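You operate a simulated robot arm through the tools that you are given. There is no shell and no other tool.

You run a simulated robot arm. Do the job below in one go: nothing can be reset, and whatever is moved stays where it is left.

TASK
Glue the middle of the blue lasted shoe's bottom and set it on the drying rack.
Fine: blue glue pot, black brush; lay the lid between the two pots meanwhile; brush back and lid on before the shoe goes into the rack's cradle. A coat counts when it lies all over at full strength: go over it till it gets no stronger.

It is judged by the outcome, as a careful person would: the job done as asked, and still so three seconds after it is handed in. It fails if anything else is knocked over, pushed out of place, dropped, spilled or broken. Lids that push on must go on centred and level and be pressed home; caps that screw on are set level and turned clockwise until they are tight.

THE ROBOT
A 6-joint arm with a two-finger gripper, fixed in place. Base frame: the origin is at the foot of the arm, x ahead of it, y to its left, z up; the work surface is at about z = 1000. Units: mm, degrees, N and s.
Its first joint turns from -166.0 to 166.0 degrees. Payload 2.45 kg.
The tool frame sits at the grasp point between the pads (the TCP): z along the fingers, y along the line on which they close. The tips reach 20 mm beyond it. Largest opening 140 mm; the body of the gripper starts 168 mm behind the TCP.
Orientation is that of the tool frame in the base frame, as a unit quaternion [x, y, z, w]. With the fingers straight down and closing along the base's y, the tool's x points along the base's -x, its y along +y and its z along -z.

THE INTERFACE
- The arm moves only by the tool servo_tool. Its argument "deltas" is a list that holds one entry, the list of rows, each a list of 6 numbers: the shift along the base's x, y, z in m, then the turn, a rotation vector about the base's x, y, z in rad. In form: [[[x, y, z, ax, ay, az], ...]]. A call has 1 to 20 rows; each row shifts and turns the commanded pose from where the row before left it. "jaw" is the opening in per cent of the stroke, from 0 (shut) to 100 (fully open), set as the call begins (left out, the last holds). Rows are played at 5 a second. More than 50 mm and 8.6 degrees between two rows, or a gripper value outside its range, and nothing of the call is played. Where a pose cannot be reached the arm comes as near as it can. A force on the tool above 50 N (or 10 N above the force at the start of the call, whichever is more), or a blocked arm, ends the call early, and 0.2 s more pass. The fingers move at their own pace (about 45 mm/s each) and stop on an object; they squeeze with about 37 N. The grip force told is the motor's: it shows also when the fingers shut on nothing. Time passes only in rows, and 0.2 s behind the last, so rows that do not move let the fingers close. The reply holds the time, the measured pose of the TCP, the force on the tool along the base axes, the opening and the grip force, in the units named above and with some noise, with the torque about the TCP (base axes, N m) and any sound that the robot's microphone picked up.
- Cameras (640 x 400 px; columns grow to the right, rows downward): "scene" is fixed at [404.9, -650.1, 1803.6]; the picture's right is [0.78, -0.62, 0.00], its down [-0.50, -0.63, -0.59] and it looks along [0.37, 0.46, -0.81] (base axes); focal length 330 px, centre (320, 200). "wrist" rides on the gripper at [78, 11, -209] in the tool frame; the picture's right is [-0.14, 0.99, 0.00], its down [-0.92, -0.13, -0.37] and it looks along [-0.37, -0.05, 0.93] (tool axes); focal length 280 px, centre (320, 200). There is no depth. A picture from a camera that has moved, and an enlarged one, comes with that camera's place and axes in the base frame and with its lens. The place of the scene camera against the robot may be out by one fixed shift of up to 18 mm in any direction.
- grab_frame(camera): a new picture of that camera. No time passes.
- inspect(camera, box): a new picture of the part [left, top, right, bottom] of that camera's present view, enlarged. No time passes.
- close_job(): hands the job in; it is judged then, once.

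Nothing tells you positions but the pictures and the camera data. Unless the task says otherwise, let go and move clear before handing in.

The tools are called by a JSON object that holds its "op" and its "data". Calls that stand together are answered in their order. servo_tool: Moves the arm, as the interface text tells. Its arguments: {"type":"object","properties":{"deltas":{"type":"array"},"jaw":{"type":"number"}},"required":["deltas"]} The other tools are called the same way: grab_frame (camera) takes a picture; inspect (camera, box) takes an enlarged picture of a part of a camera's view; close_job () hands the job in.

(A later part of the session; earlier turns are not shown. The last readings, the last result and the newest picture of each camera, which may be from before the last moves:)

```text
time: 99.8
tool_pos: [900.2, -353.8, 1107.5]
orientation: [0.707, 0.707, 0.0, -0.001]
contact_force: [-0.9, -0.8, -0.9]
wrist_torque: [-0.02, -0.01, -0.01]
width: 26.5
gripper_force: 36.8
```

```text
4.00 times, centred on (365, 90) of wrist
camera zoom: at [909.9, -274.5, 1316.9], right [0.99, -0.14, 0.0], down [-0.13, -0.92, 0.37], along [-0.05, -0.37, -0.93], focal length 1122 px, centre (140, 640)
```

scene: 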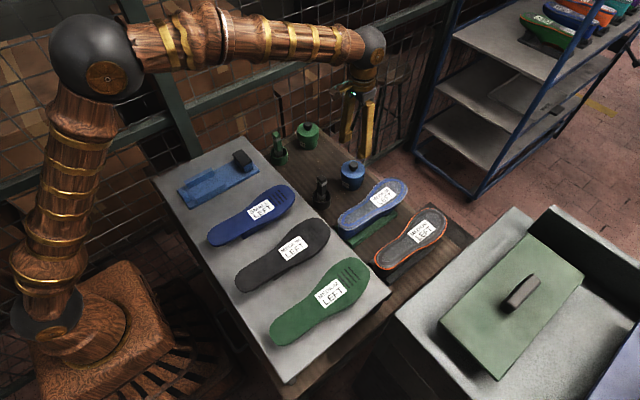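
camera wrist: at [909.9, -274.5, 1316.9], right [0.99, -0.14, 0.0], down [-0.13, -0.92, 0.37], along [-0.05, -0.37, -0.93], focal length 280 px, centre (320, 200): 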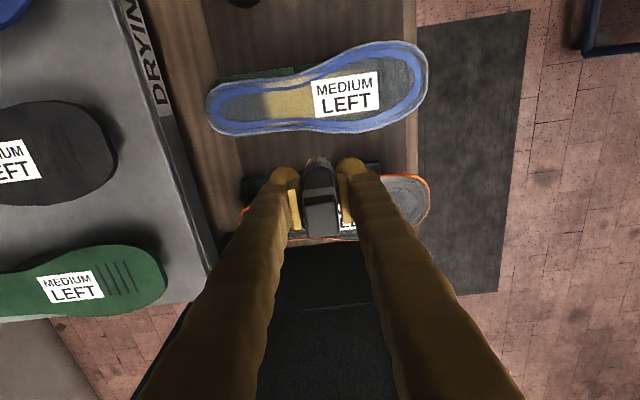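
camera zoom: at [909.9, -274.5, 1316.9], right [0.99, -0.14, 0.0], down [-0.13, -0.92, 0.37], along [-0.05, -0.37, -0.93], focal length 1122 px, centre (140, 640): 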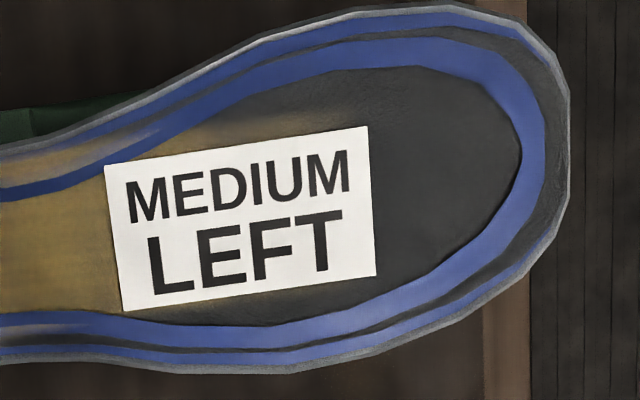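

The view is clear: the coat sits in the waist field, and the heel wasn't reached because the brush was resting on the raised band edge, a few mm too far to +y. I'll check how the brush leans in the jaw.

{"op": "inspect", "data": {"camera": "wrist", "box": [270, 130, 370, 250]}}

{"op": "inspect", "data": {"camera": "scene", "box": [340, 130, 440, 250]}}

```text
3.33 times, centred on (320, 190) of wrist
camera zoom: at [909.9, -274.5, 1316.9], right [0.99, -0.14, 0.0], down [-0.13, -0.92, 0.37], along [-0.05, -0.37, -0.93], focal length 935 px, centre (320, 233)
```

zoom: 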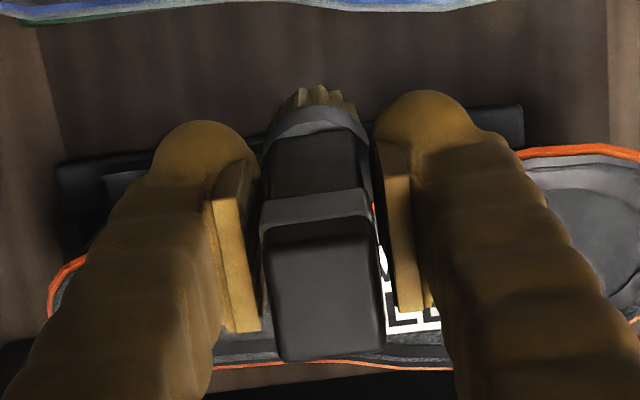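

```text
3.33 times, centred on (390, 190) of scene
camera zoom: at [404.9, -650.1, 1803.6], right [0.78, -0.62, 0.0], down [-0.5, -0.63, -0.59], along [0.37, 0.46, -0.81], focal length 1100 px, centre (87, 233)
```

zoom: 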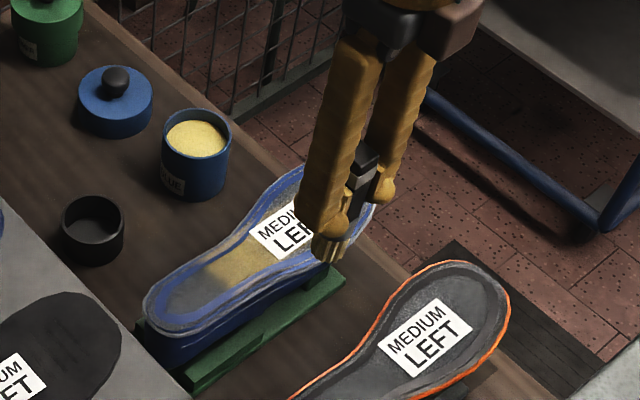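

The brush is upright, tip centred about 1.6 mm to -y of the TCP. The forefoot is wide enough to avoid the band, so I'll test a stroke there.

{"op": "servo_tool", "data": {"deltas": [[[0.03, 0.025, 0, 0, 0, 0], [0.03, 0.025, 0, 0, 0, 0], [0.0285, 0.0205, 0, 0, 0, 0], [0, 0, -0.03, 0, 0, 0], [0, 0, -0.025, 0, 0, 0], [0, 0, -0.007, 0, 0, 0], [0, 0, 0, 0, 0, 0]]]}}

{"op": "inspect", "data": {"camera": "wrist", "box": [230, 90, 430, 240]}}

```text
time: 101.4
tool_pos: [988.9, -282.7, 1043.7]
orientation: [0.707, 0.707, 0.0, 0.0]
contact_force: [0.0, -0.1, -0.8]
wrist_torque: [0.02, -0.02, -0.03]
width: 26.4
gripper_force: 36.4
```

```text
2.67 times, centred on (330, 165) of wrist
camera zoom: at [999.8, -202.7, 1254.0], right [0.99, -0.14, 0.0], down [-0.13, -0.92, 0.37], along [-0.05, -0.37, -0.93], focal length 748 px, centre (293, 293)
```

zoom: 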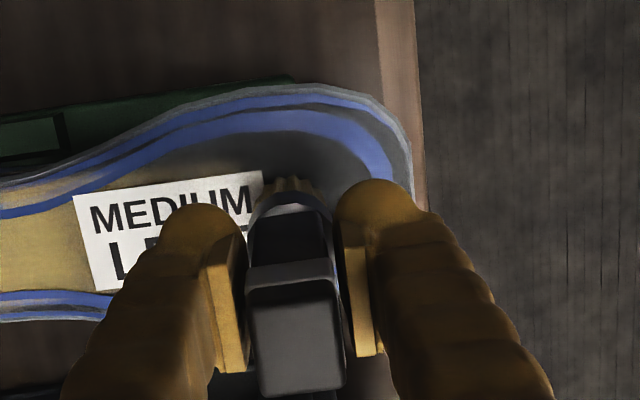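

{"op": "servo_tool", "data": {"deltas": [[[0, 0, -0.001, 0, 0, 0], [0, 0, -0.001, 0, 0, 0], [0, 0, -0.001, 0, 0, 0], [0, 0, 0, 0, 0, 0]]]}}

```text
time: 102.4
tool_pos: [989.1, -282.3, 1041.0]
orientation: [0.707, 0.707, 0.0, 0.0]
contact_force: [1.1, 0.1, -0.7]
wrist_torque: [0.03, -0.01, -0.01]
width: 26.4
gripper_force: 36.7
```

{"op": "servo_tool", "data": {"deltas": [[[0, 0, -0.001, 0, 0, 0], [0, 0, -0.001, 0, 0, 0], [0, 0, -0.001, 0, 0, 0], [0, 0, 0, 0, 0, 0]]]}}

```text
time: 103.4
tool_pos: [990.7, -282.7, 1038.0]
orientation: [0.707, 0.707, 0.0, -0.001]
contact_force: [0.0, 0.5, 0.8]
wrist_torque: [0.0, 0.0, -0.02]
width: 26.6
gripper_force: 37.2
```

{"op": "servo_tool", "data": {"deltas": [[[0, 0, -0.001, 0, 0, 0], [0, 0, -0.001, 0, 0, 0], [0, 0, 0, 0, 0, 0]]]}}

{"op": "inspect", "data": {"camera": "scene", "box": [350, 140, 420, 210]}}

```text
time: 104.2
tool_pos: [989.6, -281.7, 1037.6]
orientation: [0.707, 0.707, -0.001, 0.0]
contact_force: [1.7, 0.8, 12.6]
wrist_torque: [0.09, -0.13, 0.0]
width: 26.6
gripper_force: 37.4
```

```text
5.71 times, centred on (385, 175) of scene
camera zoom: at [404.9, -650.1, 1803.6], right [0.78, -0.62, 0.0], down [-0.5, -0.63, -0.59], along [0.37, 0.46, -0.81], focal length 1886 px, centre (-51, 343)
```

zoom: 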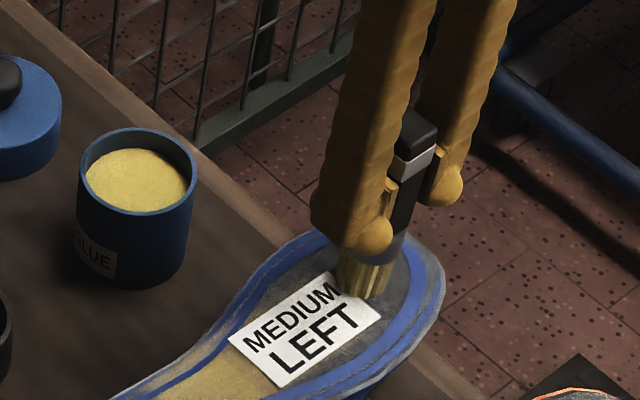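

Light contact at the forefoot. I'll make a few short strokes here and see if glue takes.

{"op": "servo_tool", "data": {"deltas": [[[0, 0, 0.0003, 0, 0, 0], [-0.005, 0, 0, 0, 0, 0], [-0.005, 0, 0, 0, 0, 0], [0.005, 0, 0, 0, 0, 0], [0.005, 0, 0, 0, 0, 0], [0.005, 0, 0, 0, 0, 0], [-0.005, 0, 0, 0, 0, 0], [0, 0, 0, 0, 0, 0]]]}}

{"op": "inspect", "data": {"camera": "scene", "box": [350, 140, 420, 210]}}

{"op": "inspect", "data": {"camera": "wrist", "box": [230, 90, 430, 240]}}

```text
time: 106.0
tool_pos: [990.8, -281.0, 1036.3]
orientation: [0.707, 0.707, 0.0, -0.001]
contact_force: [2.4, 0.7, 11.1]
wrist_torque: [0.03, -0.15, 0.04]
width: 26.5
gripper_force: 37.3
```

```text
5.71 times, centred on (385, 175) of scene
camera zoom: at [404.9, -650.1, 1803.6], right [0.78, -0.62, 0.0], down [-0.5, -0.63, -0.59], along [0.37, 0.46, -0.81], focal length 1886 px, centre (-51, 343)
```

zoom: 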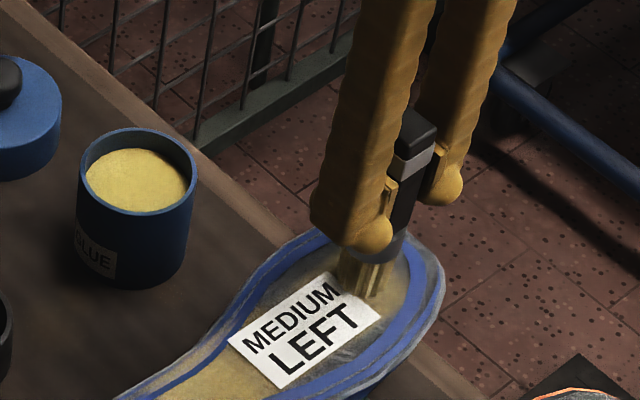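

```text
2.67 times, centred on (330, 165) of wrist
camera zoom: at [1000.7, -202.8, 1246.9], right [0.99, -0.14, 0.0], down [-0.13, -0.92, 0.37], along [-0.05, -0.37, -0.93], focal length 748 px, centre (293, 293)
```

zoom: 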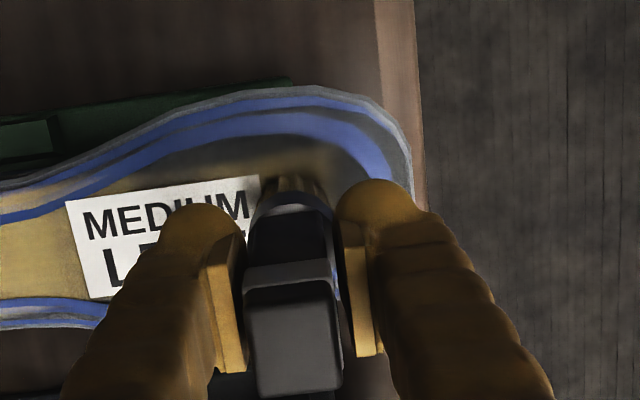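

Glue takes well here, so the brush is loaded and the field is being coated. I'll carry on along the centre line of the forefoot, checking force.

{"op": "servo_tool", "data": {"deltas": [[[0.006, 0, 0, 0, 0, 0], [0.006, 0, 0, 0, 0, 0], [0.006, 0, 0, 0, 0, 0], [0, 0, 0, 0, 0, 0]]]}}

{"op": "servo_tool", "data": {"deltas": [[[-0.007, 0, 0, 0, 0, 0], [-0.007, 0, 0, 0, 0, 0], [-0.007, 0, 0, 0, 0, 0], [-0.007, 0, 0, 0, 0, 0], [-0.007, 0, 0, 0, 0, 0], [-0.007, 0, 0, 0, 0, 0], [0, 0, 0, 0, 0, 0]]]}}

{"op": "inspect", "data": {"camera": "scene", "box": [350, 140, 420, 210]}}

```text
time: 107.0
tool_pos: [1007.3, -283.3, 1036.8]
orientation: [0.707, 0.708, 0.0, -0.001]
contact_force: [-2.3, 1.4, 4.8]
wrist_torque: [0.01, 0.21, 0.01]
width: 26.5
gripper_force: 37.5
```

```text
time: 108.6
tool_pos: [966.1, -284.7, 1037.4]
orientation: [0.707, 0.707, 0.0, 0.0]
contact_force: [2.0, 0.7, 9.2]
wrist_torque: [0.05, 0.03, 0.03]
width: 26.5
gripper_force: 37.2
```

```text
5.71 times, centred on (385, 175) of scene
camera zoom: at [404.9, -650.1, 1803.6], right [0.78, -0.62, 0.0], down [-0.5, -0.63, -0.59], along [0.37, 0.46, -0.81], focal length 1886 px, centre (-51, 343)
```

zoom: 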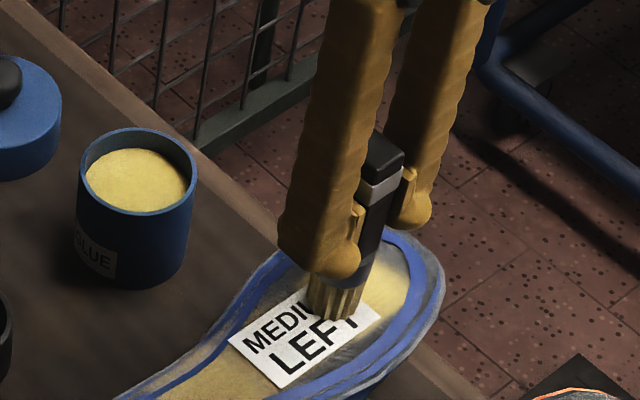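

Toe is taking a strong coat with light, steady force. I'll continue back across the ball, then do the +y side row, lifting for the sideways shift.

{"op": "servo_tool", "data": {"deltas": [[[-0.008, 0, 0, 0, 0, 0], [-0.008, 0, 0, 0, 0, 0], [-0.008, 0, 0, 0, 0, 0], [-0.008, 0, 0, 0, 0, 0], [0.008, 0, 0, 0, 0, 0], [0.008, 0, 0, 0, 0, 0], [0, 0, 0, 0, 0, 0]]]}}

{"op": "servo_tool", "data": {"deltas": [[[0, 0, 0.003, 0, 0, 0], [0, 0.009, 0, 0, 0, 0], [0.003, 0.009, 0, 0, 0, 0], [0, 0, -0.0025, 0, 0, 0], [0, 0, -0.0006, 0, 0, 0], [0, 0, 0, 0, 0, 0]]]}}

{"op": "inspect", "data": {"camera": "scene", "box": [340, 140, 430, 220]}}

{"op": "inspect", "data": {"camera": "wrist", "box": [230, 90, 430, 240]}}

```text
time: 110.2
tool_pos: [948.9, -282.9, 1036.3]
orientation: [0.707, 0.708, 0.0, 0.0]
contact_force: [0.2, 0.6, 1.4]
wrist_torque: [-0.06, -0.05, 0.0]
width: 26.4
gripper_force: 36.8
```

```text
time: 111.6
tool_pos: [953.4, -263.6, 1037.0]
orientation: [0.707, 0.707, 0.0, 0.0]
contact_force: [0.1, -0.1, 0.8]
wrist_torque: [0.01, 0.01, -0.05]
width: 26.8
gripper_force: 36.5
```

```text
5.00 times, centred on (385, 180) of scene
camera zoom: at [404.9, -650.1, 1803.6], right [0.78, -0.62, 0.0], down [-0.5, -0.63, -0.59], along [0.37, 0.46, -0.81], focal length 1650 px, centre (-5, 300)
```

zoom: 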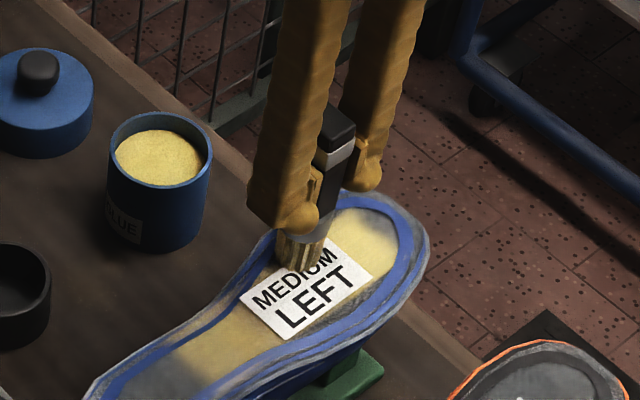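

```text
2.67 times, centred on (330, 165) of wrist
camera zoom: at [963.7, -185.8, 1246.8], right [0.99, -0.14, 0.0], down [-0.13, -0.92, 0.37], along [-0.05, -0.37, -0.93], focal length 748 px, centre (293, 293)
```

zoom: 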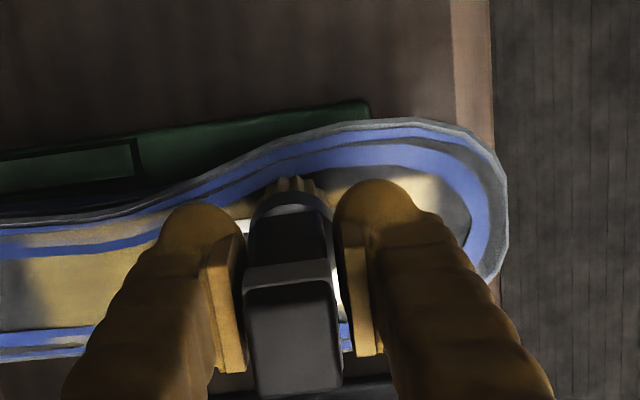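

{"op": "servo_tool", "data": {"deltas": [[[0.006, 0, -0.0003, 0, 0, 0], [0.008, 0, 0, 0, 0, 0], [0.008, 0, 0, 0, 0, 0], [0.008, 0, 0, 0, 0, 0], [0.008, 0, 0, 0, 0, 0], [0, 0, 0, 0, 0, 0]]]}}

{"op": "servo_tool", "data": {"deltas": [[[-0.008, 0, 0, 0, 0, 0], [-0.008, 0, 0, 0, 0, 0], [-0.008, 0, 0, 0, 0, 0], [-0.008, 0, 0, 0, 0, 0], [-0.008, 0, 0, 0, 0, 0], [0, 0, 0, 0, 0, 0]]]}}

{"op": "inspect", "data": {"camera": "wrist", "box": [230, 90, 430, 240]}}

```text
time: 113.0
tool_pos: [991.4, -263.9, 1036.9]
orientation: [0.707, 0.707, 0.0, -0.001]
contact_force: [-0.8, 0.8, 5.8]
wrist_torque: [0.04, 0.1, 0.0]
width: 26.5
gripper_force: 37.0
```

```text
time: 114.4
tool_pos: [948.8, -264.7, 1037.5]
orientation: [0.706, 0.708, 0.0, 0.0]
contact_force: [1.5, 2.2, 9.0]
wrist_torque: [0.08, 0.03, 0.01]
width: 26.5
gripper_force: 37.1
```

```text
2.67 times, centred on (330, 165) of wrist
camera zoom: at [960.9, -185.1, 1246.6], right [0.99, -0.14, 0.0], down [-0.13, -0.92, 0.37], along [-0.05, -0.37, -0.93], focal length 748 px, centre (293, 293)
```

zoom: 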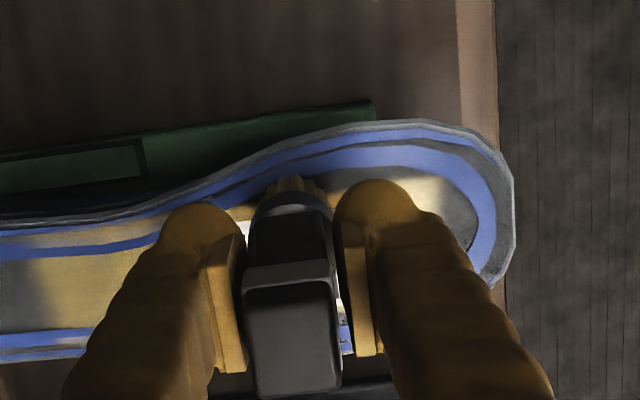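

Now the -y side row of the forefoot.

{"op": "servo_tool", "data": {"deltas": [[[0, 0, 0.004, 0, 0, 0], [0, -0.012, 0, 0, 0, 0], [0, -0.012, 0, 0, 0, 0], [0, -0.012, 0, 0, 0, 0], [0, 0, -0.003, 0, 0, 0], [0, 0, -0.001, 0, 0, 0], [0.008, 0, 0, 0, 0, 0], [0.008, 0, 0, 0, 0, 0], [0.008, 0, 0, 0, 0, 0], [0.008, 0, 0, 0, 0, 0], [0, 0, 0, 0, 0, 0]]]}}

{"op": "servo_tool", "data": {"deltas": [[[-0.008, 0, 0, 0, 0, 0], [-0.008, 0, 0, 0, 0, 0], [-0.008, 0, 0, 0, 0, 0], [-0.008, 0, 0, 0, 0, 0], [-0.006, 0, 0, 0, 0, 0], [0, 0, 0, 0, 0, 0]]]}}

{"op": "inspect", "data": {"camera": "scene", "box": [340, 140, 430, 220]}}

{"op": "inspect", "data": {"camera": "wrist", "box": [230, 90, 430, 240]}}

```text
time: 116.8
tool_pos: [982.8, -299.2, 1037.3]
orientation: [0.707, 0.707, 0.0, 0.0]
contact_force: [-1.2, 0.4, 9.7]
wrist_torque: [0.02, 0.2, 0.0]
width: 26.7
gripper_force: 36.7
```

```text
time: 118.2
tool_pos: [945.8, -302.2, 1038.3]
orientation: [0.708, 0.707, 0.0, 0.001]
contact_force: [2.3, 0.1, 13.4]
wrist_torque: [-0.07, -0.09, 0.0]
width: 26.5
gripper_force: 37.0
```

```text
5.00 times, centred on (385, 180) of scene
camera zoom: at [404.9, -650.1, 1803.6], right [0.78, -0.62, 0.0], down [-0.5, -0.63, -0.59], along [0.37, 0.46, -0.81], focal length 1650 px, centre (-5, 300)
```

zoom: 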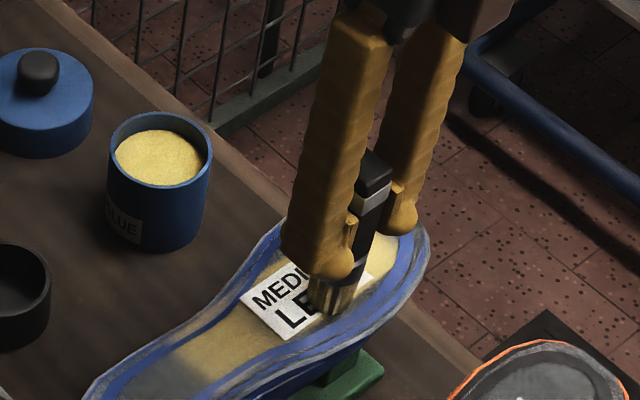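

```text
2.67 times, centred on (330, 165) of wrist
camera zoom: at [955.8, -222.3, 1246.4], right [0.99, -0.14, 0.0], down [-0.13, -0.92, 0.37], along [-0.05, -0.37, -0.93], focal length 748 px, centre (293, 293)
```

zoom: 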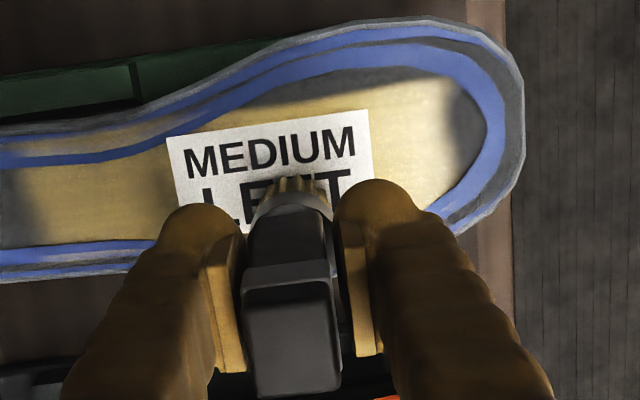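

The forefoot is coating nicely, with only the toe tip and heel still bare. I'll reload the brush, then do the toe tip.

{"op": "servo_tool", "data": {"deltas": [[[0, 0, 0.01, 0, 0, 0], [0, 0, 0.03, 0, 0, 0], [0.003, 0.036, 0.01, 0, 0, 0], [0.003, 0.036, 0, 0, 0, 0], [0.004, 0.036, 0, 0, 0, 0], [0.004, 0.036, 0, 0, 0, 0], [0.004, 0.033, 0, 0, 0, 0], [0, 0, -0.04, 0, 0, 0], [0, 0, -0.03, 0, 0, 0], [0, 0, -0.015, 0, 0, 0], [0, 0, -0.004, 0, 0, 0], [0, 0, -0.002, 0, 0, 0], [0, 0, -0.0006, 0, 0, 0], [0, 0, 0, 0, 0, 0]]]}}

{"op": "inspect", "data": {"camera": "scene", "box": [330, 120, 430, 240]}}

{"op": "inspect", "data": {"camera": "scene", "box": [340, 165, 420, 235]}}

```text
time: 121.2
tool_pos: [963.1, -123.7, 995.7]
orientation: [0.707, 0.707, 0.0, 0.0]
contact_force: [-0.6, -0.3, 0.1]
wrist_torque: [0.0, 0.05, 0.02]
width: 26.4
gripper_force: 36.2
```

```text
3.33 times, centred on (380, 180) of scene
camera zoom: at [404.9, -650.1, 1803.6], right [0.78, -0.62, 0.0], down [-0.5, -0.63, -0.59], along [0.37, 0.46, -0.81], focal length 1100 px, centre (120, 267)
```

zoom: 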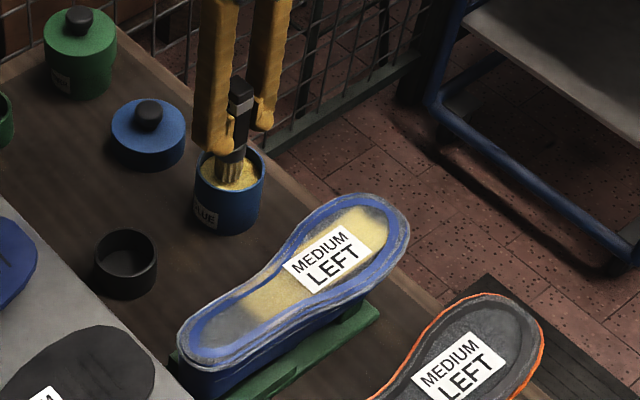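

```text
5.71 times, centred on (380, 200) of scene
camera zoom: at [404.9, -650.1, 1803.6], right [0.78, -0.62, 0.0], down [-0.5, -0.63, -0.59], along [0.37, 0.46, -0.81], focal length 1886 px, centre (-23, 200)
```

zoom: 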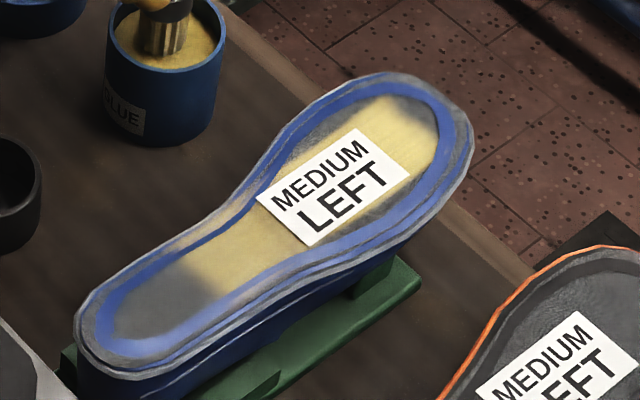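

Coat is building well. The brush hasn't quite reached the glue, so I'll lower a little more.

{"op": "servo_tool", "data": {"deltas": [[[0, 0, -0.0007, 0, 0, 0], [0, 0, -0.0007, 0, 0, 0], [0, 0, 0, 0, 0, 0]]]}}

```text
time: 122.0
tool_pos: [963.0, -122.9, 993.3]
orientation: [0.707, 0.707, 0.0, 0.0]
contact_force: [-0.1, -0.5, -1.1]
wrist_torque: [0.0, -0.01, -0.02]
width: 26.4
gripper_force: 36.9
```

{"op": "servo_tool", "data": {"deltas": [[[0, 0, -0.0007, 0, 0, 0], [0, 0, -0.0007, 0, 0, 0], [0, 0, 0, 0, 0, 0]]]}}

```text
time: 122.8
tool_pos: [963.8, -124.7, 991.7]
orientation: [0.707, 0.707, 0.0, 0.0]
contact_force: [0.9, -0.2, -1.0]
wrist_torque: [0.02, 0.04, -0.02]
width: 26.5
gripper_force: 36.8
```

{"op": "servo_tool", "data": {"deltas": [[[0, 0, -0.0008, 0, 0, 0], [0, 0, -0.0008, 0, 0, 0], [0, 0, 0, 0, 0, 0]]]}}

{"op": "inspect", "data": {"camera": "scene", "box": [325, 120, 385, 190]}}

```text
time: 123.6
tool_pos: [962.9, -123.3, 990.6]
orientation: [0.707, 0.707, 0.0, 0.0]
contact_force: [-0.2, -0.9, 9.8]
wrist_torque: [-0.02, 0.1, 0.01]
width: 26.2
gripper_force: 37.0
```

```text
5.71 times, centred on (355, 155) of scene
camera zoom: at [404.9, -650.1, 1803.6], right [0.78, -0.62, 0.0], down [-0.5, -0.63, -0.59], along [0.37, 0.46, -0.81], focal length 1886 px, centre (120, 457)
```

zoom: 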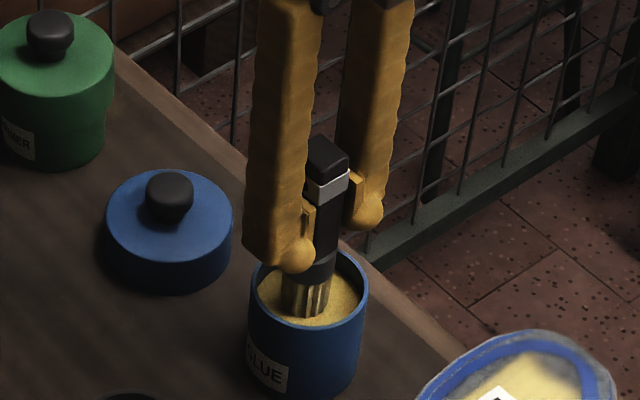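

Glue contact now at 991. From that I work out the shoe's bottom is level at about TCP z=1037.6 everywhere. I'll retry the heel with light pressure and real strokes.

{"op": "servo_tool", "data": {"deltas": [[[0, 0, 0.005, 0, 0, 0], [0, 0, 0.025, 0, 0, 0], [0, 0, 0.035, 0, 0, 0], [0, 0, 0.024, 0, 0, 0], [-0.026, -0.032, 0, 0, 0, 0], [-0.026, -0.032, 0, 0, 0, 0], [-0.026, -0.032, 0, 0, 0, 0], [-0.026, -0.032, 0, 0, 0, 0], [-0.0235, -0.0325, 0, 0, 0, 0], [0, 0, -0.03, 0, 0, 0], [0, 0, -0.009, 0, 0, 0], [0, 0, -0.003, 0, 0, 0], [0, 0, 0, 0, 0, 0]]]}}

{"op": "inspect", "data": {"camera": "wrist", "box": [230, 90, 430, 240]}}

{"op": "inspect", "data": {"camera": "scene", "box": [330, 165, 410, 235]}}

```text
time: 126.4
tool_pos: [835.3, -284.4, 1039.0]
orientation: [0.707, 0.707, 0.0, 0.0]
contact_force: [0.0, 0.2, -0.9]
wrist_torque: [-0.02, 0.02, 0.03]
width: 26.5
gripper_force: 37.3
```

```text
2.67 times, centred on (330, 165) of wrist
camera zoom: at [845.9, -204.4, 1248.1], right [0.99, -0.14, 0.0], down [-0.13, -0.92, 0.37], along [-0.05, -0.37, -0.93], focal length 748 px, centre (293, 293)
```

zoom: 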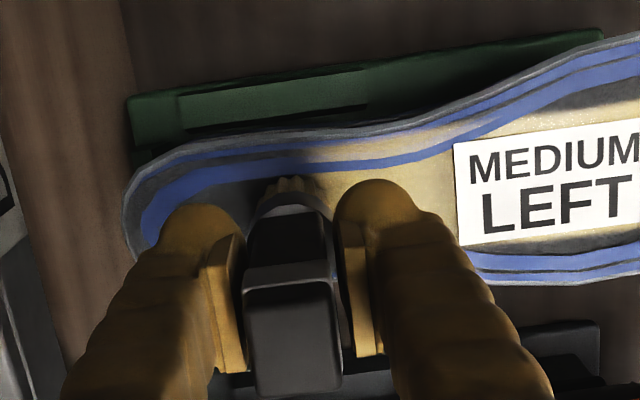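

```text
5.71 times, centred on (370, 200) of scene
camera zoom: at [404.9, -650.1, 1803.6], right [0.78, -0.62, 0.0], down [-0.5, -0.63, -0.59], along [0.37, 0.46, -0.81], focal length 1886 px, centre (34, 200)
```

zoom: 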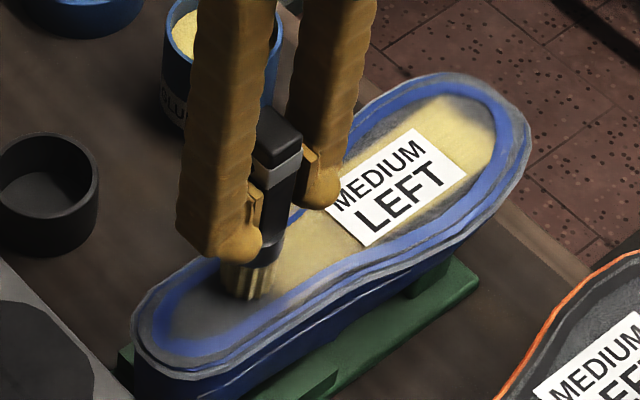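

{"op": "servo_tool", "data": {"deltas": [[[0, 0, -0.0006, 0, 0, 0], [0, 0, 0, 0, 0, 0]]]}}

```text
time: 127.0
tool_pos: [835.6, -284.5, 1037.7]
orientation: [0.707, 0.707, 0.0, 0.0]
contact_force: [0.3, 0.4, 0.1]
wrist_torque: [-0.05, 0.02, 0.02]
width: 26.3
gripper_force: 37.2
```

{"op": "servo_tool", "data": {"deltas": [[[0, 0, -0.0006, 0, 0, 0], [0, 0, 0, 0, 0, 0]]]}}

```text
time: 127.6
tool_pos: [834.4, -283.5, 1036.4]
orientation: [0.707, 0.707, 0.0, 0.0]
contact_force: [0.4, 0.6, -0.7]
wrist_torque: [-0.03, 0.01, -0.01]
width: 26.4
gripper_force: 37.2
```

{"op": "servo_tool", "data": {"deltas": [[[0, 0, -0.0006, 0, 0, 0], [0, 0, -0.0004, 0, 0, 0], [0, 0, 0, 0, 0, 0]]]}}

```text
time: 128.4
tool_pos: [834.2, -283.5, 1036.9]
orientation: [0.707, 0.707, -0.001, 0.0]
contact_force: [-0.2, -1.4, 9.8]
wrist_torque: [-0.06, -0.04, -0.01]
width: 26.4
gripper_force: 37.4
```

Light contact at 1036. I'll stroke toward the heel in small steps and look.

{"op": "servo_tool", "data": {"deltas": [[[-0.004, 0.0002, 0, 0, 0, 0], [-0.004, 0.0002, 0, 0, 0, 0], [-0.004, 0.0002, 0, 0, 0, 0], [0, 0, 0, 0, 0, 0]]]}}

{"op": "servo_tool", "data": {"deltas": [[[-0.004, 0.0002, 0.0002, 0, 0, 0], [-0.003, 0.0002, 0.0002, 0, 0, 0], [0.003, 0, -0.0002, 0, 0, 0], [0.004, 0, -0.0002, 0, 0, 0], [0.004, 0, 0, 0, 0, 0], [0, 0, 0, 0, 0, 0]]]}}

{"op": "inspect", "data": {"camera": "wrist", "box": [230, 90, 430, 240]}}

{"op": "inspect", "data": {"camera": "scene", "box": [330, 165, 410, 235]}}

```text
time: 129.4
tool_pos: [824.0, -284.0, 1037.5]
orientation: [0.707, 0.708, 0.0, 0.0]
contact_force: [23.2, -2.2, 29.9]
wrist_torque: [-0.19, -1.76, 0.01]
width: 28.9
gripper_force: 36.9
```

```text
time: 130.8
tool_pos: [825.8, -284.2, 1035.3]
orientation: [0.707, 0.707, 0.0, -0.001]
contact_force: [10.0, -0.5, 6.3]
wrist_torque: [0.02, -0.75, -0.01]
width: 26.9
gripper_force: 36.8
```

```text
2.67 times, centred on (330, 165) of wrist
camera zoom: at [837.8, -204.1, 1244.4], right [0.99, -0.14, 0.0], down [-0.13, -0.92, 0.37], along [-0.05, -0.36, -0.93], focal length 748 px, centre (293, 293)
```

zoom: 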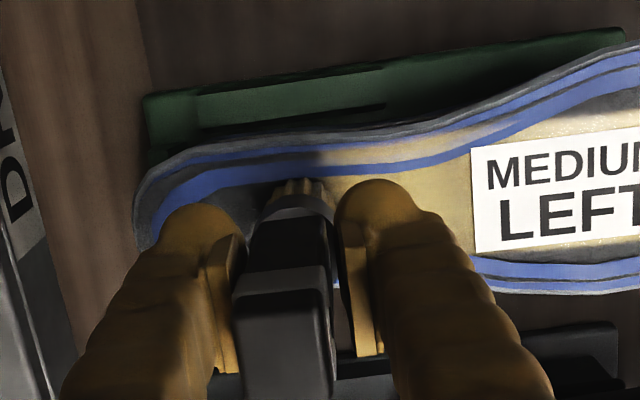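

```text
5.71 times, centred on (370, 200) of scene
camera zoom: at [404.9, -650.1, 1803.6], right [0.78, -0.62, 0.0], down [-0.5, -0.63, -0.59], along [0.37, 0.46, -0.81], focal length 1886 px, centre (34, 200)
```

zoom: 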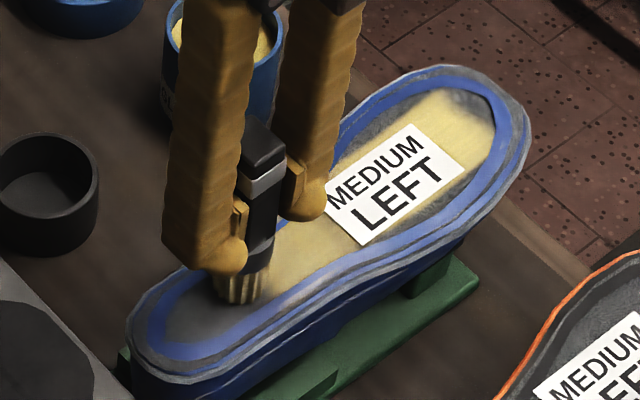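

Sideways force rose at the heel: the brush met a step there and has pushed the shoe slightly. I'll lift off straight away and check the shoe's seat.

{"op": "servo_tool", "data": {"deltas": [[[0.002, 0, 0.003, 0, 0, 0], [0.002, 0, 0.01, 0, 0, 0], [0, 0, 0.03, 0, 0, 0], [0, 0.03, 0.03, 0, 0, 0], [0, 0.04, 0, 0, 0, 0], [0, 0.04, 0, 0, 0, 0], [0, 0, 0, 0, 0, 0]]]}}

{"op": "inspect", "data": {"camera": "scene", "box": [330, 165, 410, 235]}}

{"op": "grab_frame", "data": {"camera": "wrist"}}

{"op": "inspect", "data": {"camera": "scene", "box": [340, 165, 420, 235]}}

```text
time: 132.4
tool_pos: [831.7, -172.3, 1106.8]
orientation: [0.707, 0.707, 0.0, -0.001]
contact_force: [-0.6, -0.4, -0.8]
wrist_torque: [0.01, 0.03, 0.01]
width: 26.5
gripper_force: 37.5
```

```text
5.71 times, centred on (370, 200) of scene
camera zoom: at [404.9, -650.1, 1803.6], right [0.78, -0.62, 0.0], down [-0.5, -0.63, -0.59], along [0.37, 0.46, -0.81], focal length 1886 px, centre (34, 200)
```

zoom: 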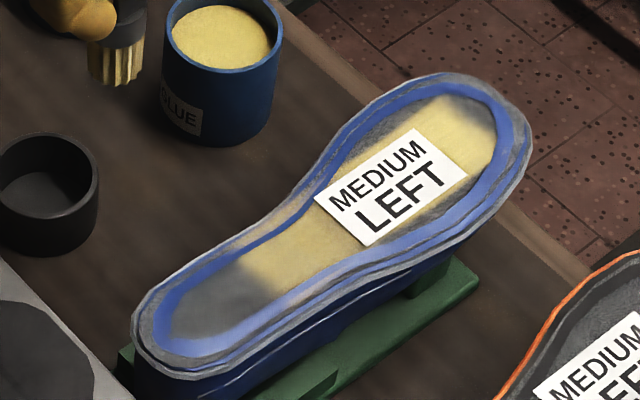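

```text
taken
camera wrist: at [842.8, -92.8, 1317.1], right [0.99, -0.14, 0.0], down [-0.13, -0.92, 0.37], along [-0.05, -0.37, -0.93], focal length 280 px, centre (320, 200)
```

wrist: 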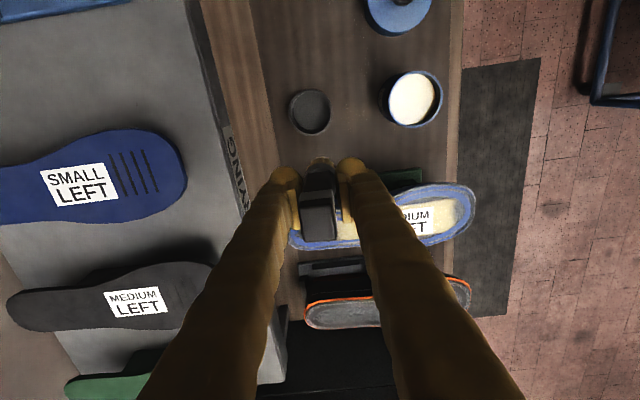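

```text
5.71 times, centred on (380, 200) of scene
camera zoom: at [404.9, -650.1, 1803.6], right [0.78, -0.62, 0.0], down [-0.5, -0.63, -0.59], along [0.37, 0.46, -0.81], focal length 1886 px, centre (-23, 200)
```

zoom: 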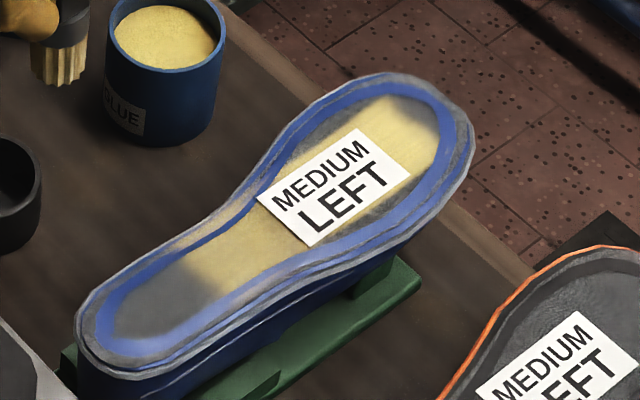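

The shoe dropped back to its original seat once released; pressing on the heel had see-sawed it. I'll look straight down again to judge the coat closely.

{"op": "servo_tool", "data": {"deltas": [[[0.012, -0.036, 0, 0, 0, 0], [0.012, -0.036, 0, 0, 0, 0], [0.012, -0.036, 0, 0, 0, 0], [0.012, -0.036, 0, 0, 0, 0], [0.011, -0.036, 0, 0, 0, 0], [0, 0, 0, 0, 0, 0]]]}}

{"op": "inspect", "data": {"camera": "wrist", "box": [200, 50, 330, 150]}}

{"op": "inspect", "data": {"camera": "wrist", "box": [300, 30, 440, 150]}}

```text
time: 133.8
tool_pos: [891.4, -350.4, 1108.9]
orientation: [0.707, 0.707, 0.001, 0.001]
contact_force: [0.7, 0.5, -0.2]
wrist_torque: [0.01, 0.03, 0.0]
width: 26.7
gripper_force: 37.1
```

```text
4.00 times, centred on (265, 100) of wrist
camera zoom: at [901.6, -272.1, 1318.1], right [0.99, -0.14, 0.0], down [-0.13, -0.92, 0.37], along [-0.05, -0.37, -0.93], focal length 1122 px, centre (540, 600)
```

zoom: 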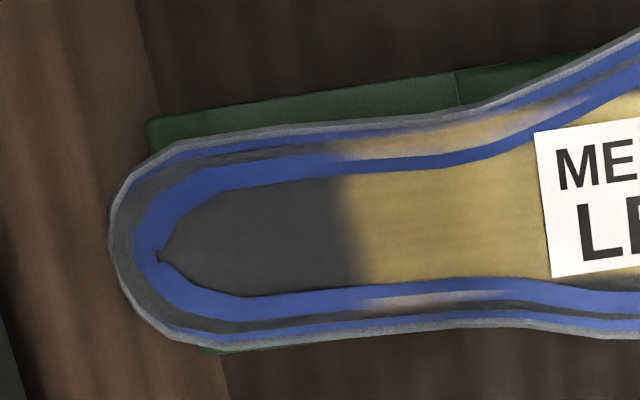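

```text
3.33 times, centred on (370, 90) of wrist
camera zoom: at [901.6, -272.1, 1318.1], right [0.99, -0.14, 0.0], down [-0.13, -0.92, 0.37], along [-0.05, -0.37, -0.93], focal length 935 px, centre (153, 567)
```

zoom: 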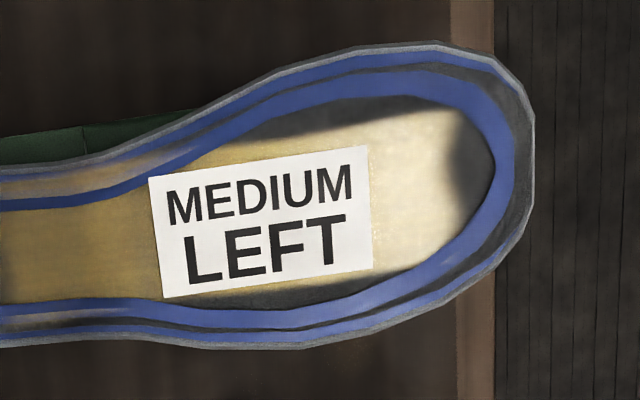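

This settles it: the coat only takes inside a rectangle in the middle of the bottom, roughly x 841–1006 and y -312 to -262, so that is "the middle" and the heel and toe ends lie outside it. The forefoot is creamier (stronger) than the waist, so I'll reload and go over the whole patch evenly with light strokes.

{"op": "servo_tool", "data": {"deltas": [[[0.012, 0.038, 0, 0, 0, 0], [0.012, 0.038, 0, 0, 0, 0], [0.012, 0.038, 0, 0, 0, 0], [0.012, 0.038, 0, 0, 0, 0], [0.012, 0.038, 0, 0, 0, 0], [0.0125, 0.0395, 0, 0, 0, 0], [0, 0, -0.04, 0, 0, 0], [0, 0, -0.04, 0, 0, 0], [0, 0, -0.025, 0, 0, 0], [0, 0, -0.008, 0, 0, 0], [0, 0, -0.002, 0, 0, 0], [0, 0, -0.001, 0, 0, 0], [0, 0, -0.001, 0, 0, 0], [0, 0, 0, 0, 0, 0]]]}}

```text
time: 136.8
tool_pos: [961.4, -123.8, 992.2]
orientation: [0.707, 0.707, 0.001, -0.001]
contact_force: [0.5, -0.4, 0.2]
wrist_torque: [0.03, 0.0, -0.01]
width: 26.5
gripper_force: 36.5
```

{"op": "servo_tool", "data": {"deltas": [[[0, 0, -0.0007, 0, 0, 0], [0, 0, -0.0005, 0, 0, 0], [0, 0, 0, 0, 0, 0]]]}}

```text
time: 137.6
tool_pos: [961.5, -122.9, 992.1]
orientation: [0.708, 0.706, 0.001, 0.0]
contact_force: [0.2, -0.2, 0.3]
wrist_torque: [0.0, 0.02, 0.0]
width: 26.3
gripper_force: 36.5
```

{"op": "servo_tool", "data": {"deltas": [[[0, 0, -0.0007, 0, 0, 0], [0, 0, -0.0005, 0, 0, 0], [0, 0, 0, 0, 0, 0]]]}}

```text
time: 138.4
tool_pos: [962.0, -123.9, 989.2]
orientation: [0.707, 0.707, 0.0, 0.0]
contact_force: [0.1, -0.8, -1.4]
wrist_torque: [0.01, 0.03, -0.01]
width: 26.6
gripper_force: 36.8
```

{"op": "servo_tool", "data": {"deltas": [[[0, 0, -0.0007, 0, 0, 0], [0, 0, -0.0005, 0, 0, 0], [0, 0, 0, 0, 0, 0]]]}}

```text
time: 139.2
tool_pos: [962.6, -124.2, 989.2]
orientation: [0.707, 0.707, 0.0, 0.001]
contact_force: [0.6, 0.3, 0.0]
wrist_torque: [-0.02, 0.02, -0.01]
width: 26.7
gripper_force: 37.4
```

{"op": "servo_tool", "data": {"deltas": [[[0, 0, -0.0008, 0, 0, 0], [0, 0, -0.0006, 0, 0, 0], [0, 0, 0, 0, 0, 0]]]}}

{"op": "inspect", "data": {"camera": "scene", "box": [325, 120, 385, 190]}}

```text
time: 140.0
tool_pos: [962.3, -124.1, 987.8]
orientation: [0.707, 0.707, 0.0, 0.001]
contact_force: [1.1, -2.6, 10.3]
wrist_torque: [-0.14, 0.13, -0.01]
width: 26.4
gripper_force: 36.4
```

```text
5.71 times, centred on (355, 155) of scene
camera zoom: at [404.9, -650.1, 1803.6], right [0.78, -0.62, 0.0], down [-0.5, -0.63, -0.59], along [0.37, 0.46, -0.81], focal length 1886 px, centre (120, 457)
```

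zoom: 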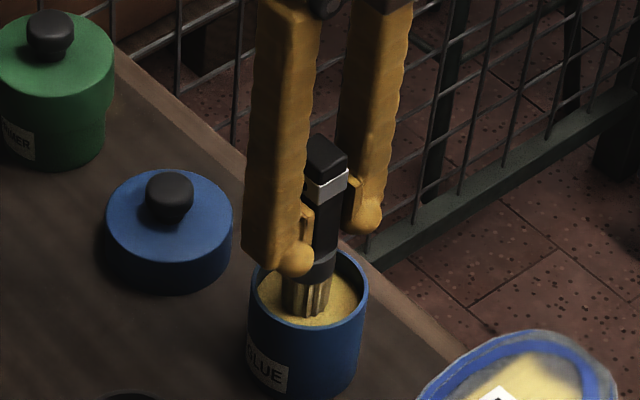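

Loaded. I'll start on the -y row of the patch at the forefoot end, touching down lightly.

{"op": "servo_tool", "data": {"deltas": [[[0, 0, 0.005, 0, 0, 0], [0, 0, 0.03, 0, 0, 0], [0, 0, 0.035, 0, 0, 0], [0, 0, 0.023, 0, 0, 0], [0.006, -0.036, 0, 0, 0, 0], [0.006, -0.036, 0, 0, 0, 0], [0.006, -0.036, 0, 0, 0, 0], [0.006, -0.036, 0, 0, 0, 0], [0.006, -0.035, 0, 0, 0, 0], [0, 0, -0.035, 0, 0, 0], [0, 0, -0.009, 0, 0, 0], [0, 0, -0.0015, 0, 0, 0], [0, 0, -0.0007, 0, 0, 0], [0, 0, 0, 0, 0, 0]]]}}

```text
time: 143.0
tool_pos: [992.2, -301.2, 1034.1]
orientation: [0.707, 0.707, 0.0, 0.0]
contact_force: [-1.2, 0.3, -0.5]
wrist_torque: [-0.01, -0.01, 0.02]
width: 26.6
gripper_force: 37.4
```

{"op": "servo_tool", "data": {"deltas": [[[0, 0, -0.0006, 0, 0, 0], [0, 0, 0, 0, 0, 0]]]}}

```text
time: 143.6
tool_pos: [992.2, -301.8, 1033.1]
orientation: [0.707, 0.707, 0.0, 0.0]
contact_force: [-0.7, 0.0, -0.6]
wrist_torque: [-0.01, 0.02, 0.02]
width: 26.1
gripper_force: 37.3
```

{"op": "servo_tool", "data": {"deltas": [[[0, 0, -0.0006, 0, 0, 0], [0, 0, 0, 0, 0, 0]]]}}

```text
time: 144.2
tool_pos: [992.3, -303.1, 1033.5]
orientation: [0.707, 0.707, 0.0, 0.0]
contact_force: [0.0, 1.5, 5.8]
wrist_torque: [0.09, 0.06, -0.02]
width: 26.6
gripper_force: 37.2
```

{"op": "servo_tool", "data": {"deltas": [[[-0.008, 0, 0, 0, 0, 0], [-0.008, 0, 0, 0, 0, 0], [-0.008, 0, 0, 0, 0, 0], [-0.008, 0, 0, 0, 0, 0], [-0.008, 0, 0, 0, 0, 0], [-0.008, 0, 0, 0, 0, 0], [0, 0, 0, 0, 0, 0]]]}}

{"op": "servo_tool", "data": {"deltas": [[[-0.008, 0, 0, 0, 0, 0], [-0.008, 0, 0, 0, 0, 0], [-0.008, 0, 0, 0, 0, 0], [-0.008, 0, 0, 0, 0, 0], [0, 0, 0, 0, 0, 0]]]}}

{"op": "inspect", "data": {"camera": "wrist", "box": [230, 60, 430, 220]}}

```text
time: 145.8
tool_pos: [944.4, -302.9, 1032.3]
orientation: [0.707, 0.707, -0.001, 0.0]
contact_force: [2.8, -0.9, 13.8]
wrist_torque: [0.02, -0.02, 0.03]
width: 26.6
gripper_force: 37.0
```

```text
time: 147.0
tool_pos: [912.1, -303.1, 1032.5]
orientation: [0.707, 0.707, 0.0, 0.0]
contact_force: [3.2, 1.5, 20.1]
wrist_torque: [0.15, -0.05, 0.02]
width: 26.6
gripper_force: 37.1
```

```text
2.50 times, centred on (330, 140) of wrist
camera zoom: at [922.8, -223.8, 1242.1], right [0.99, -0.14, 0.0], down [-0.13, -0.92, 0.37], along [-0.05, -0.37, -0.93], focal length 701 px, centre (295, 350)
```

zoom: 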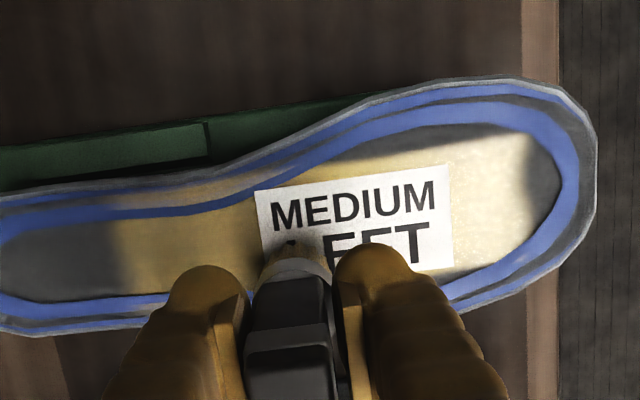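

Force is creeping up toward the waist, so I'll raise slightly with the slope and carry on to the heel edge of the patch.

{"op": "servo_tool", "data": {"deltas": [[[-0.004, 0, 0.0006, 0, 0, 0], [-0.008, 0, 0.0001, 0, 0, 0], [-0.008, 0, 0.0001, 0, 0, 0], [-0.008, 0, 0.0001, 0, 0, 0], [0, 0, 0, 0, 0, 0]]]}}

{"op": "servo_tool", "data": {"deltas": [[[-0.008, 0, 0.0001, 0, 0, 0], [-0.008, 0, 0.0001, 0, 0, 0], [-0.008, 0, 0.0001, 0, 0, 0], [-0.008, 0, 0.0001, 0, 0, 0], [0, 0, 0, 0, 0, 0]]]}}

{"op": "inspect", "data": {"camera": "wrist", "box": [230, 60, 430, 220]}}

```text
time: 148.2
tool_pos: [883.0, -303.3, 1032.5]
orientation: [0.707, 0.707, 0.0, -0.001]
contact_force: [-0.7, 1.0, -0.8]
wrist_torque: [0.03, -0.01, -0.01]
width: 26.5
gripper_force: 36.3
```

```text
time: 149.4
tool_pos: [852.8, -303.6, 1033.6]
orientation: [0.707, 0.707, 0.0, -0.001]
contact_force: [0.2, 0.0, -0.3]
wrist_torque: [-0.03, 0.01, -0.01]
width: 26.4
gripper_force: 36.7
```

```text
2.50 times, centred on (330, 140) of wrist
camera zoom: at [863.9, -224.2, 1243.5], right [0.99, -0.14, 0.0], down [-0.13, -0.92, 0.37], along [-0.05, -0.37, -0.93], focal length 701 px, centre (295, 350)
```

zoom: 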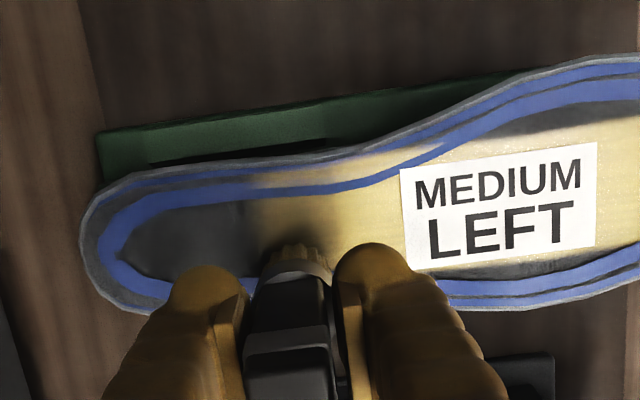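

{"op": "servo_tool", "data": {"deltas": [[[0, 0, -0.0007, 0, 0, 0], [0, 0, -0.0003, 0, 0, 0], [0, 0, 0, 0, 0, 0]]]}}

```text
time: 150.2
tool_pos: [852.6, -304.8, 1032.5]
orientation: [0.707, 0.707, -0.001, 0.001]
contact_force: [0.4, -0.2, -1.3]
wrist_torque: [-0.03, 0.02, 0.01]
width: 26.6
gripper_force: 36.8
```

{"op": "servo_tool", "data": {"deltas": [[[0, 0, -0.0006, 0, 0, 0], [0, 0, 0, 0, 0, 0]]]}}

```text
time: 150.8
tool_pos: [853.0, -302.7, 1031.5]
orientation: [0.707, 0.707, 0.0, -0.001]
contact_force: [0.1, -0.2, 0.0]
wrist_torque: [-0.02, 0.03, 0.0]
width: 26.5
gripper_force: 37.4
```

{"op": "servo_tool", "data": {"deltas": [[[0, 0, -0.0006, 0, 0, 0], [0, 0, 0, 0, 0, 0]]]}}

```text
time: 151.4
tool_pos: [853.9, -304.5, 1031.1]
orientation: [0.707, 0.708, 0.0, -0.001]
contact_force: [-0.6, -0.2, -0.1]
wrist_torque: [0.0, 0.02, -0.02]
width: 26.6
gripper_force: 37.0
```

{"op": "servo_tool", "data": {"deltas": [[[0, 0, -0.0006, 0, 0, 0], [0, 0, 0, 0, 0, 0]]]}}

```text
time: 152.0
tool_pos: [853.0, -303.6, 1031.9]
orientation: [0.707, 0.707, 0.0, 0.0]
contact_force: [0.3, -0.3, 4.5]
wrist_torque: [0.0, 0.03, 0.02]
width: 26.6
gripper_force: 36.9
```

{"op": "servo_tool", "data": {"deltas": [[[-0.005, 0, 0, 0, 0, 0], [0.005, 0, 0, 0, 0, 0], [0.007, 0, 0.0001, 0, 0, 0], [0.007, 0, 0.0001, 0, 0, 0], [0.007, 0, 0.0001, 0, 0, 0], [0, 0, 0, 0, 0, 0]]]}}

{"op": "servo_tool", "data": {"deltas": [[[0.007, 0, 0.0001, 0, 0, 0], [0.007, 0, 0.0001, 0, 0, 0], [0.007, 0, 0.0001, 0, 0, 0], [0, 0, 0, 0, 0, 0]]]}}

{"op": "inspect", "data": {"camera": "wrist", "box": [230, 60, 430, 220]}}

```text
time: 153.4
tool_pos: [873.7, -304.0, 1031.6]
orientation: [0.707, 0.707, 0.001, -0.001]
contact_force: [-1.9, -0.1, 7.1]
wrist_torque: [0.02, 0.05, 0.01]
width: 26.6
gripper_force: 36.7
```

```text
time: 154.4
tool_pos: [894.9, -302.6, 1030.8]
orientation: [0.707, 0.707, 0.001, 0.0]
contact_force: [-0.7, -0.5, -0.4]
wrist_torque: [-0.02, -0.04, -0.01]
width: 26.5
gripper_force: 37.0
```

```text
2.50 times, centred on (330, 140) of wrist
camera zoom: at [905.3, -223.3, 1240.7], right [0.99, -0.14, 0.0], down [-0.13, -0.92, 0.37], along [-0.05, -0.37, -0.93], focal length 701 px, centre (295, 350)
```

zoom: 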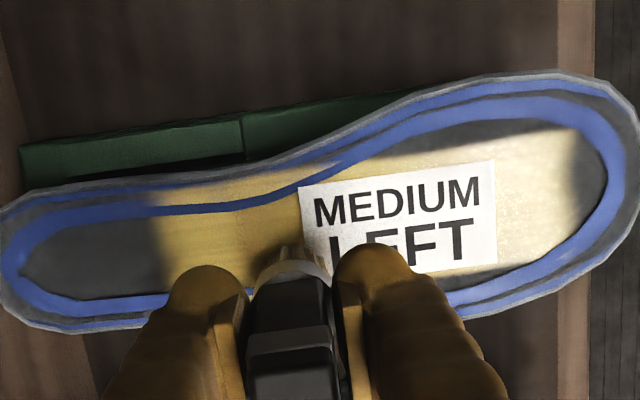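

Contact lost slightly as I over-raised. I'll lower 0.4 mm and continue forward.

{"op": "servo_tool", "data": {"deltas": [[[0, 0, -0.0005, 0, 0, 0], [0.006, 0, 0, 0, 0, 0], [0.007, 0, 0, 0, 0, 0], [0.007, 0, 0, 0, 0, 0], [0, 0, 0, 0, 0, 0]]]}}

{"op": "servo_tool", "data": {"deltas": [[[0.007, 0, 0, 0, 0, 0], [0.007, 0, 0, 0, 0, 0], [0.007, 0, 0, 0, 0, 0], [0.007, 0, 0, 0, 0, 0], [0, 0, 0, 0, 0, 0]]]}}

{"op": "inspect", "data": {"camera": "wrist", "box": [230, 60, 430, 220]}}

```text
time: 155.6
tool_pos: [913.3, -302.2, 1031.0]
orientation: [0.707, 0.707, 0.0, -0.001]
contact_force: [-3.8, -0.1, 13.8]
wrist_torque: [-0.01, 0.15, -0.03]
width: 26.3
gripper_force: 37.1
```

```text
time: 156.8
tool_pos: [944.5, -302.1, 1031.4]
orientation: [0.708, 0.707, 0.0, 0.0]
contact_force: [-2.0, 0.0, 2.3]
wrist_torque: [0.02, 0.06, 0.01]
width: 26.5
gripper_force: 36.8
```

```text
2.50 times, centred on (330, 140) of wrist
camera zoom: at [954.3, -223.2, 1240.7], right [0.99, -0.14, 0.0], down [-0.13, -0.92, 0.37], along [-0.05, -0.37, -0.93], focal length 701 px, centre (295, 350)
```

zoom: 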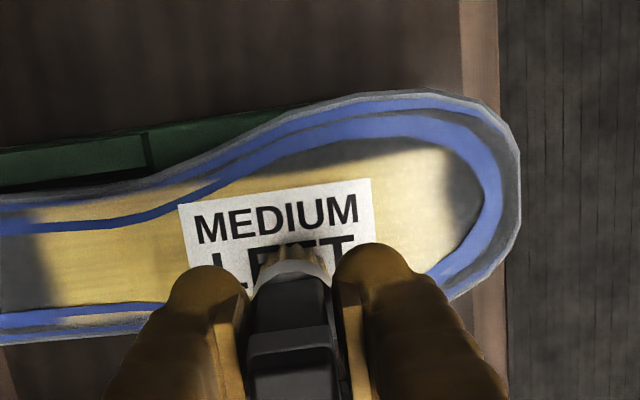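

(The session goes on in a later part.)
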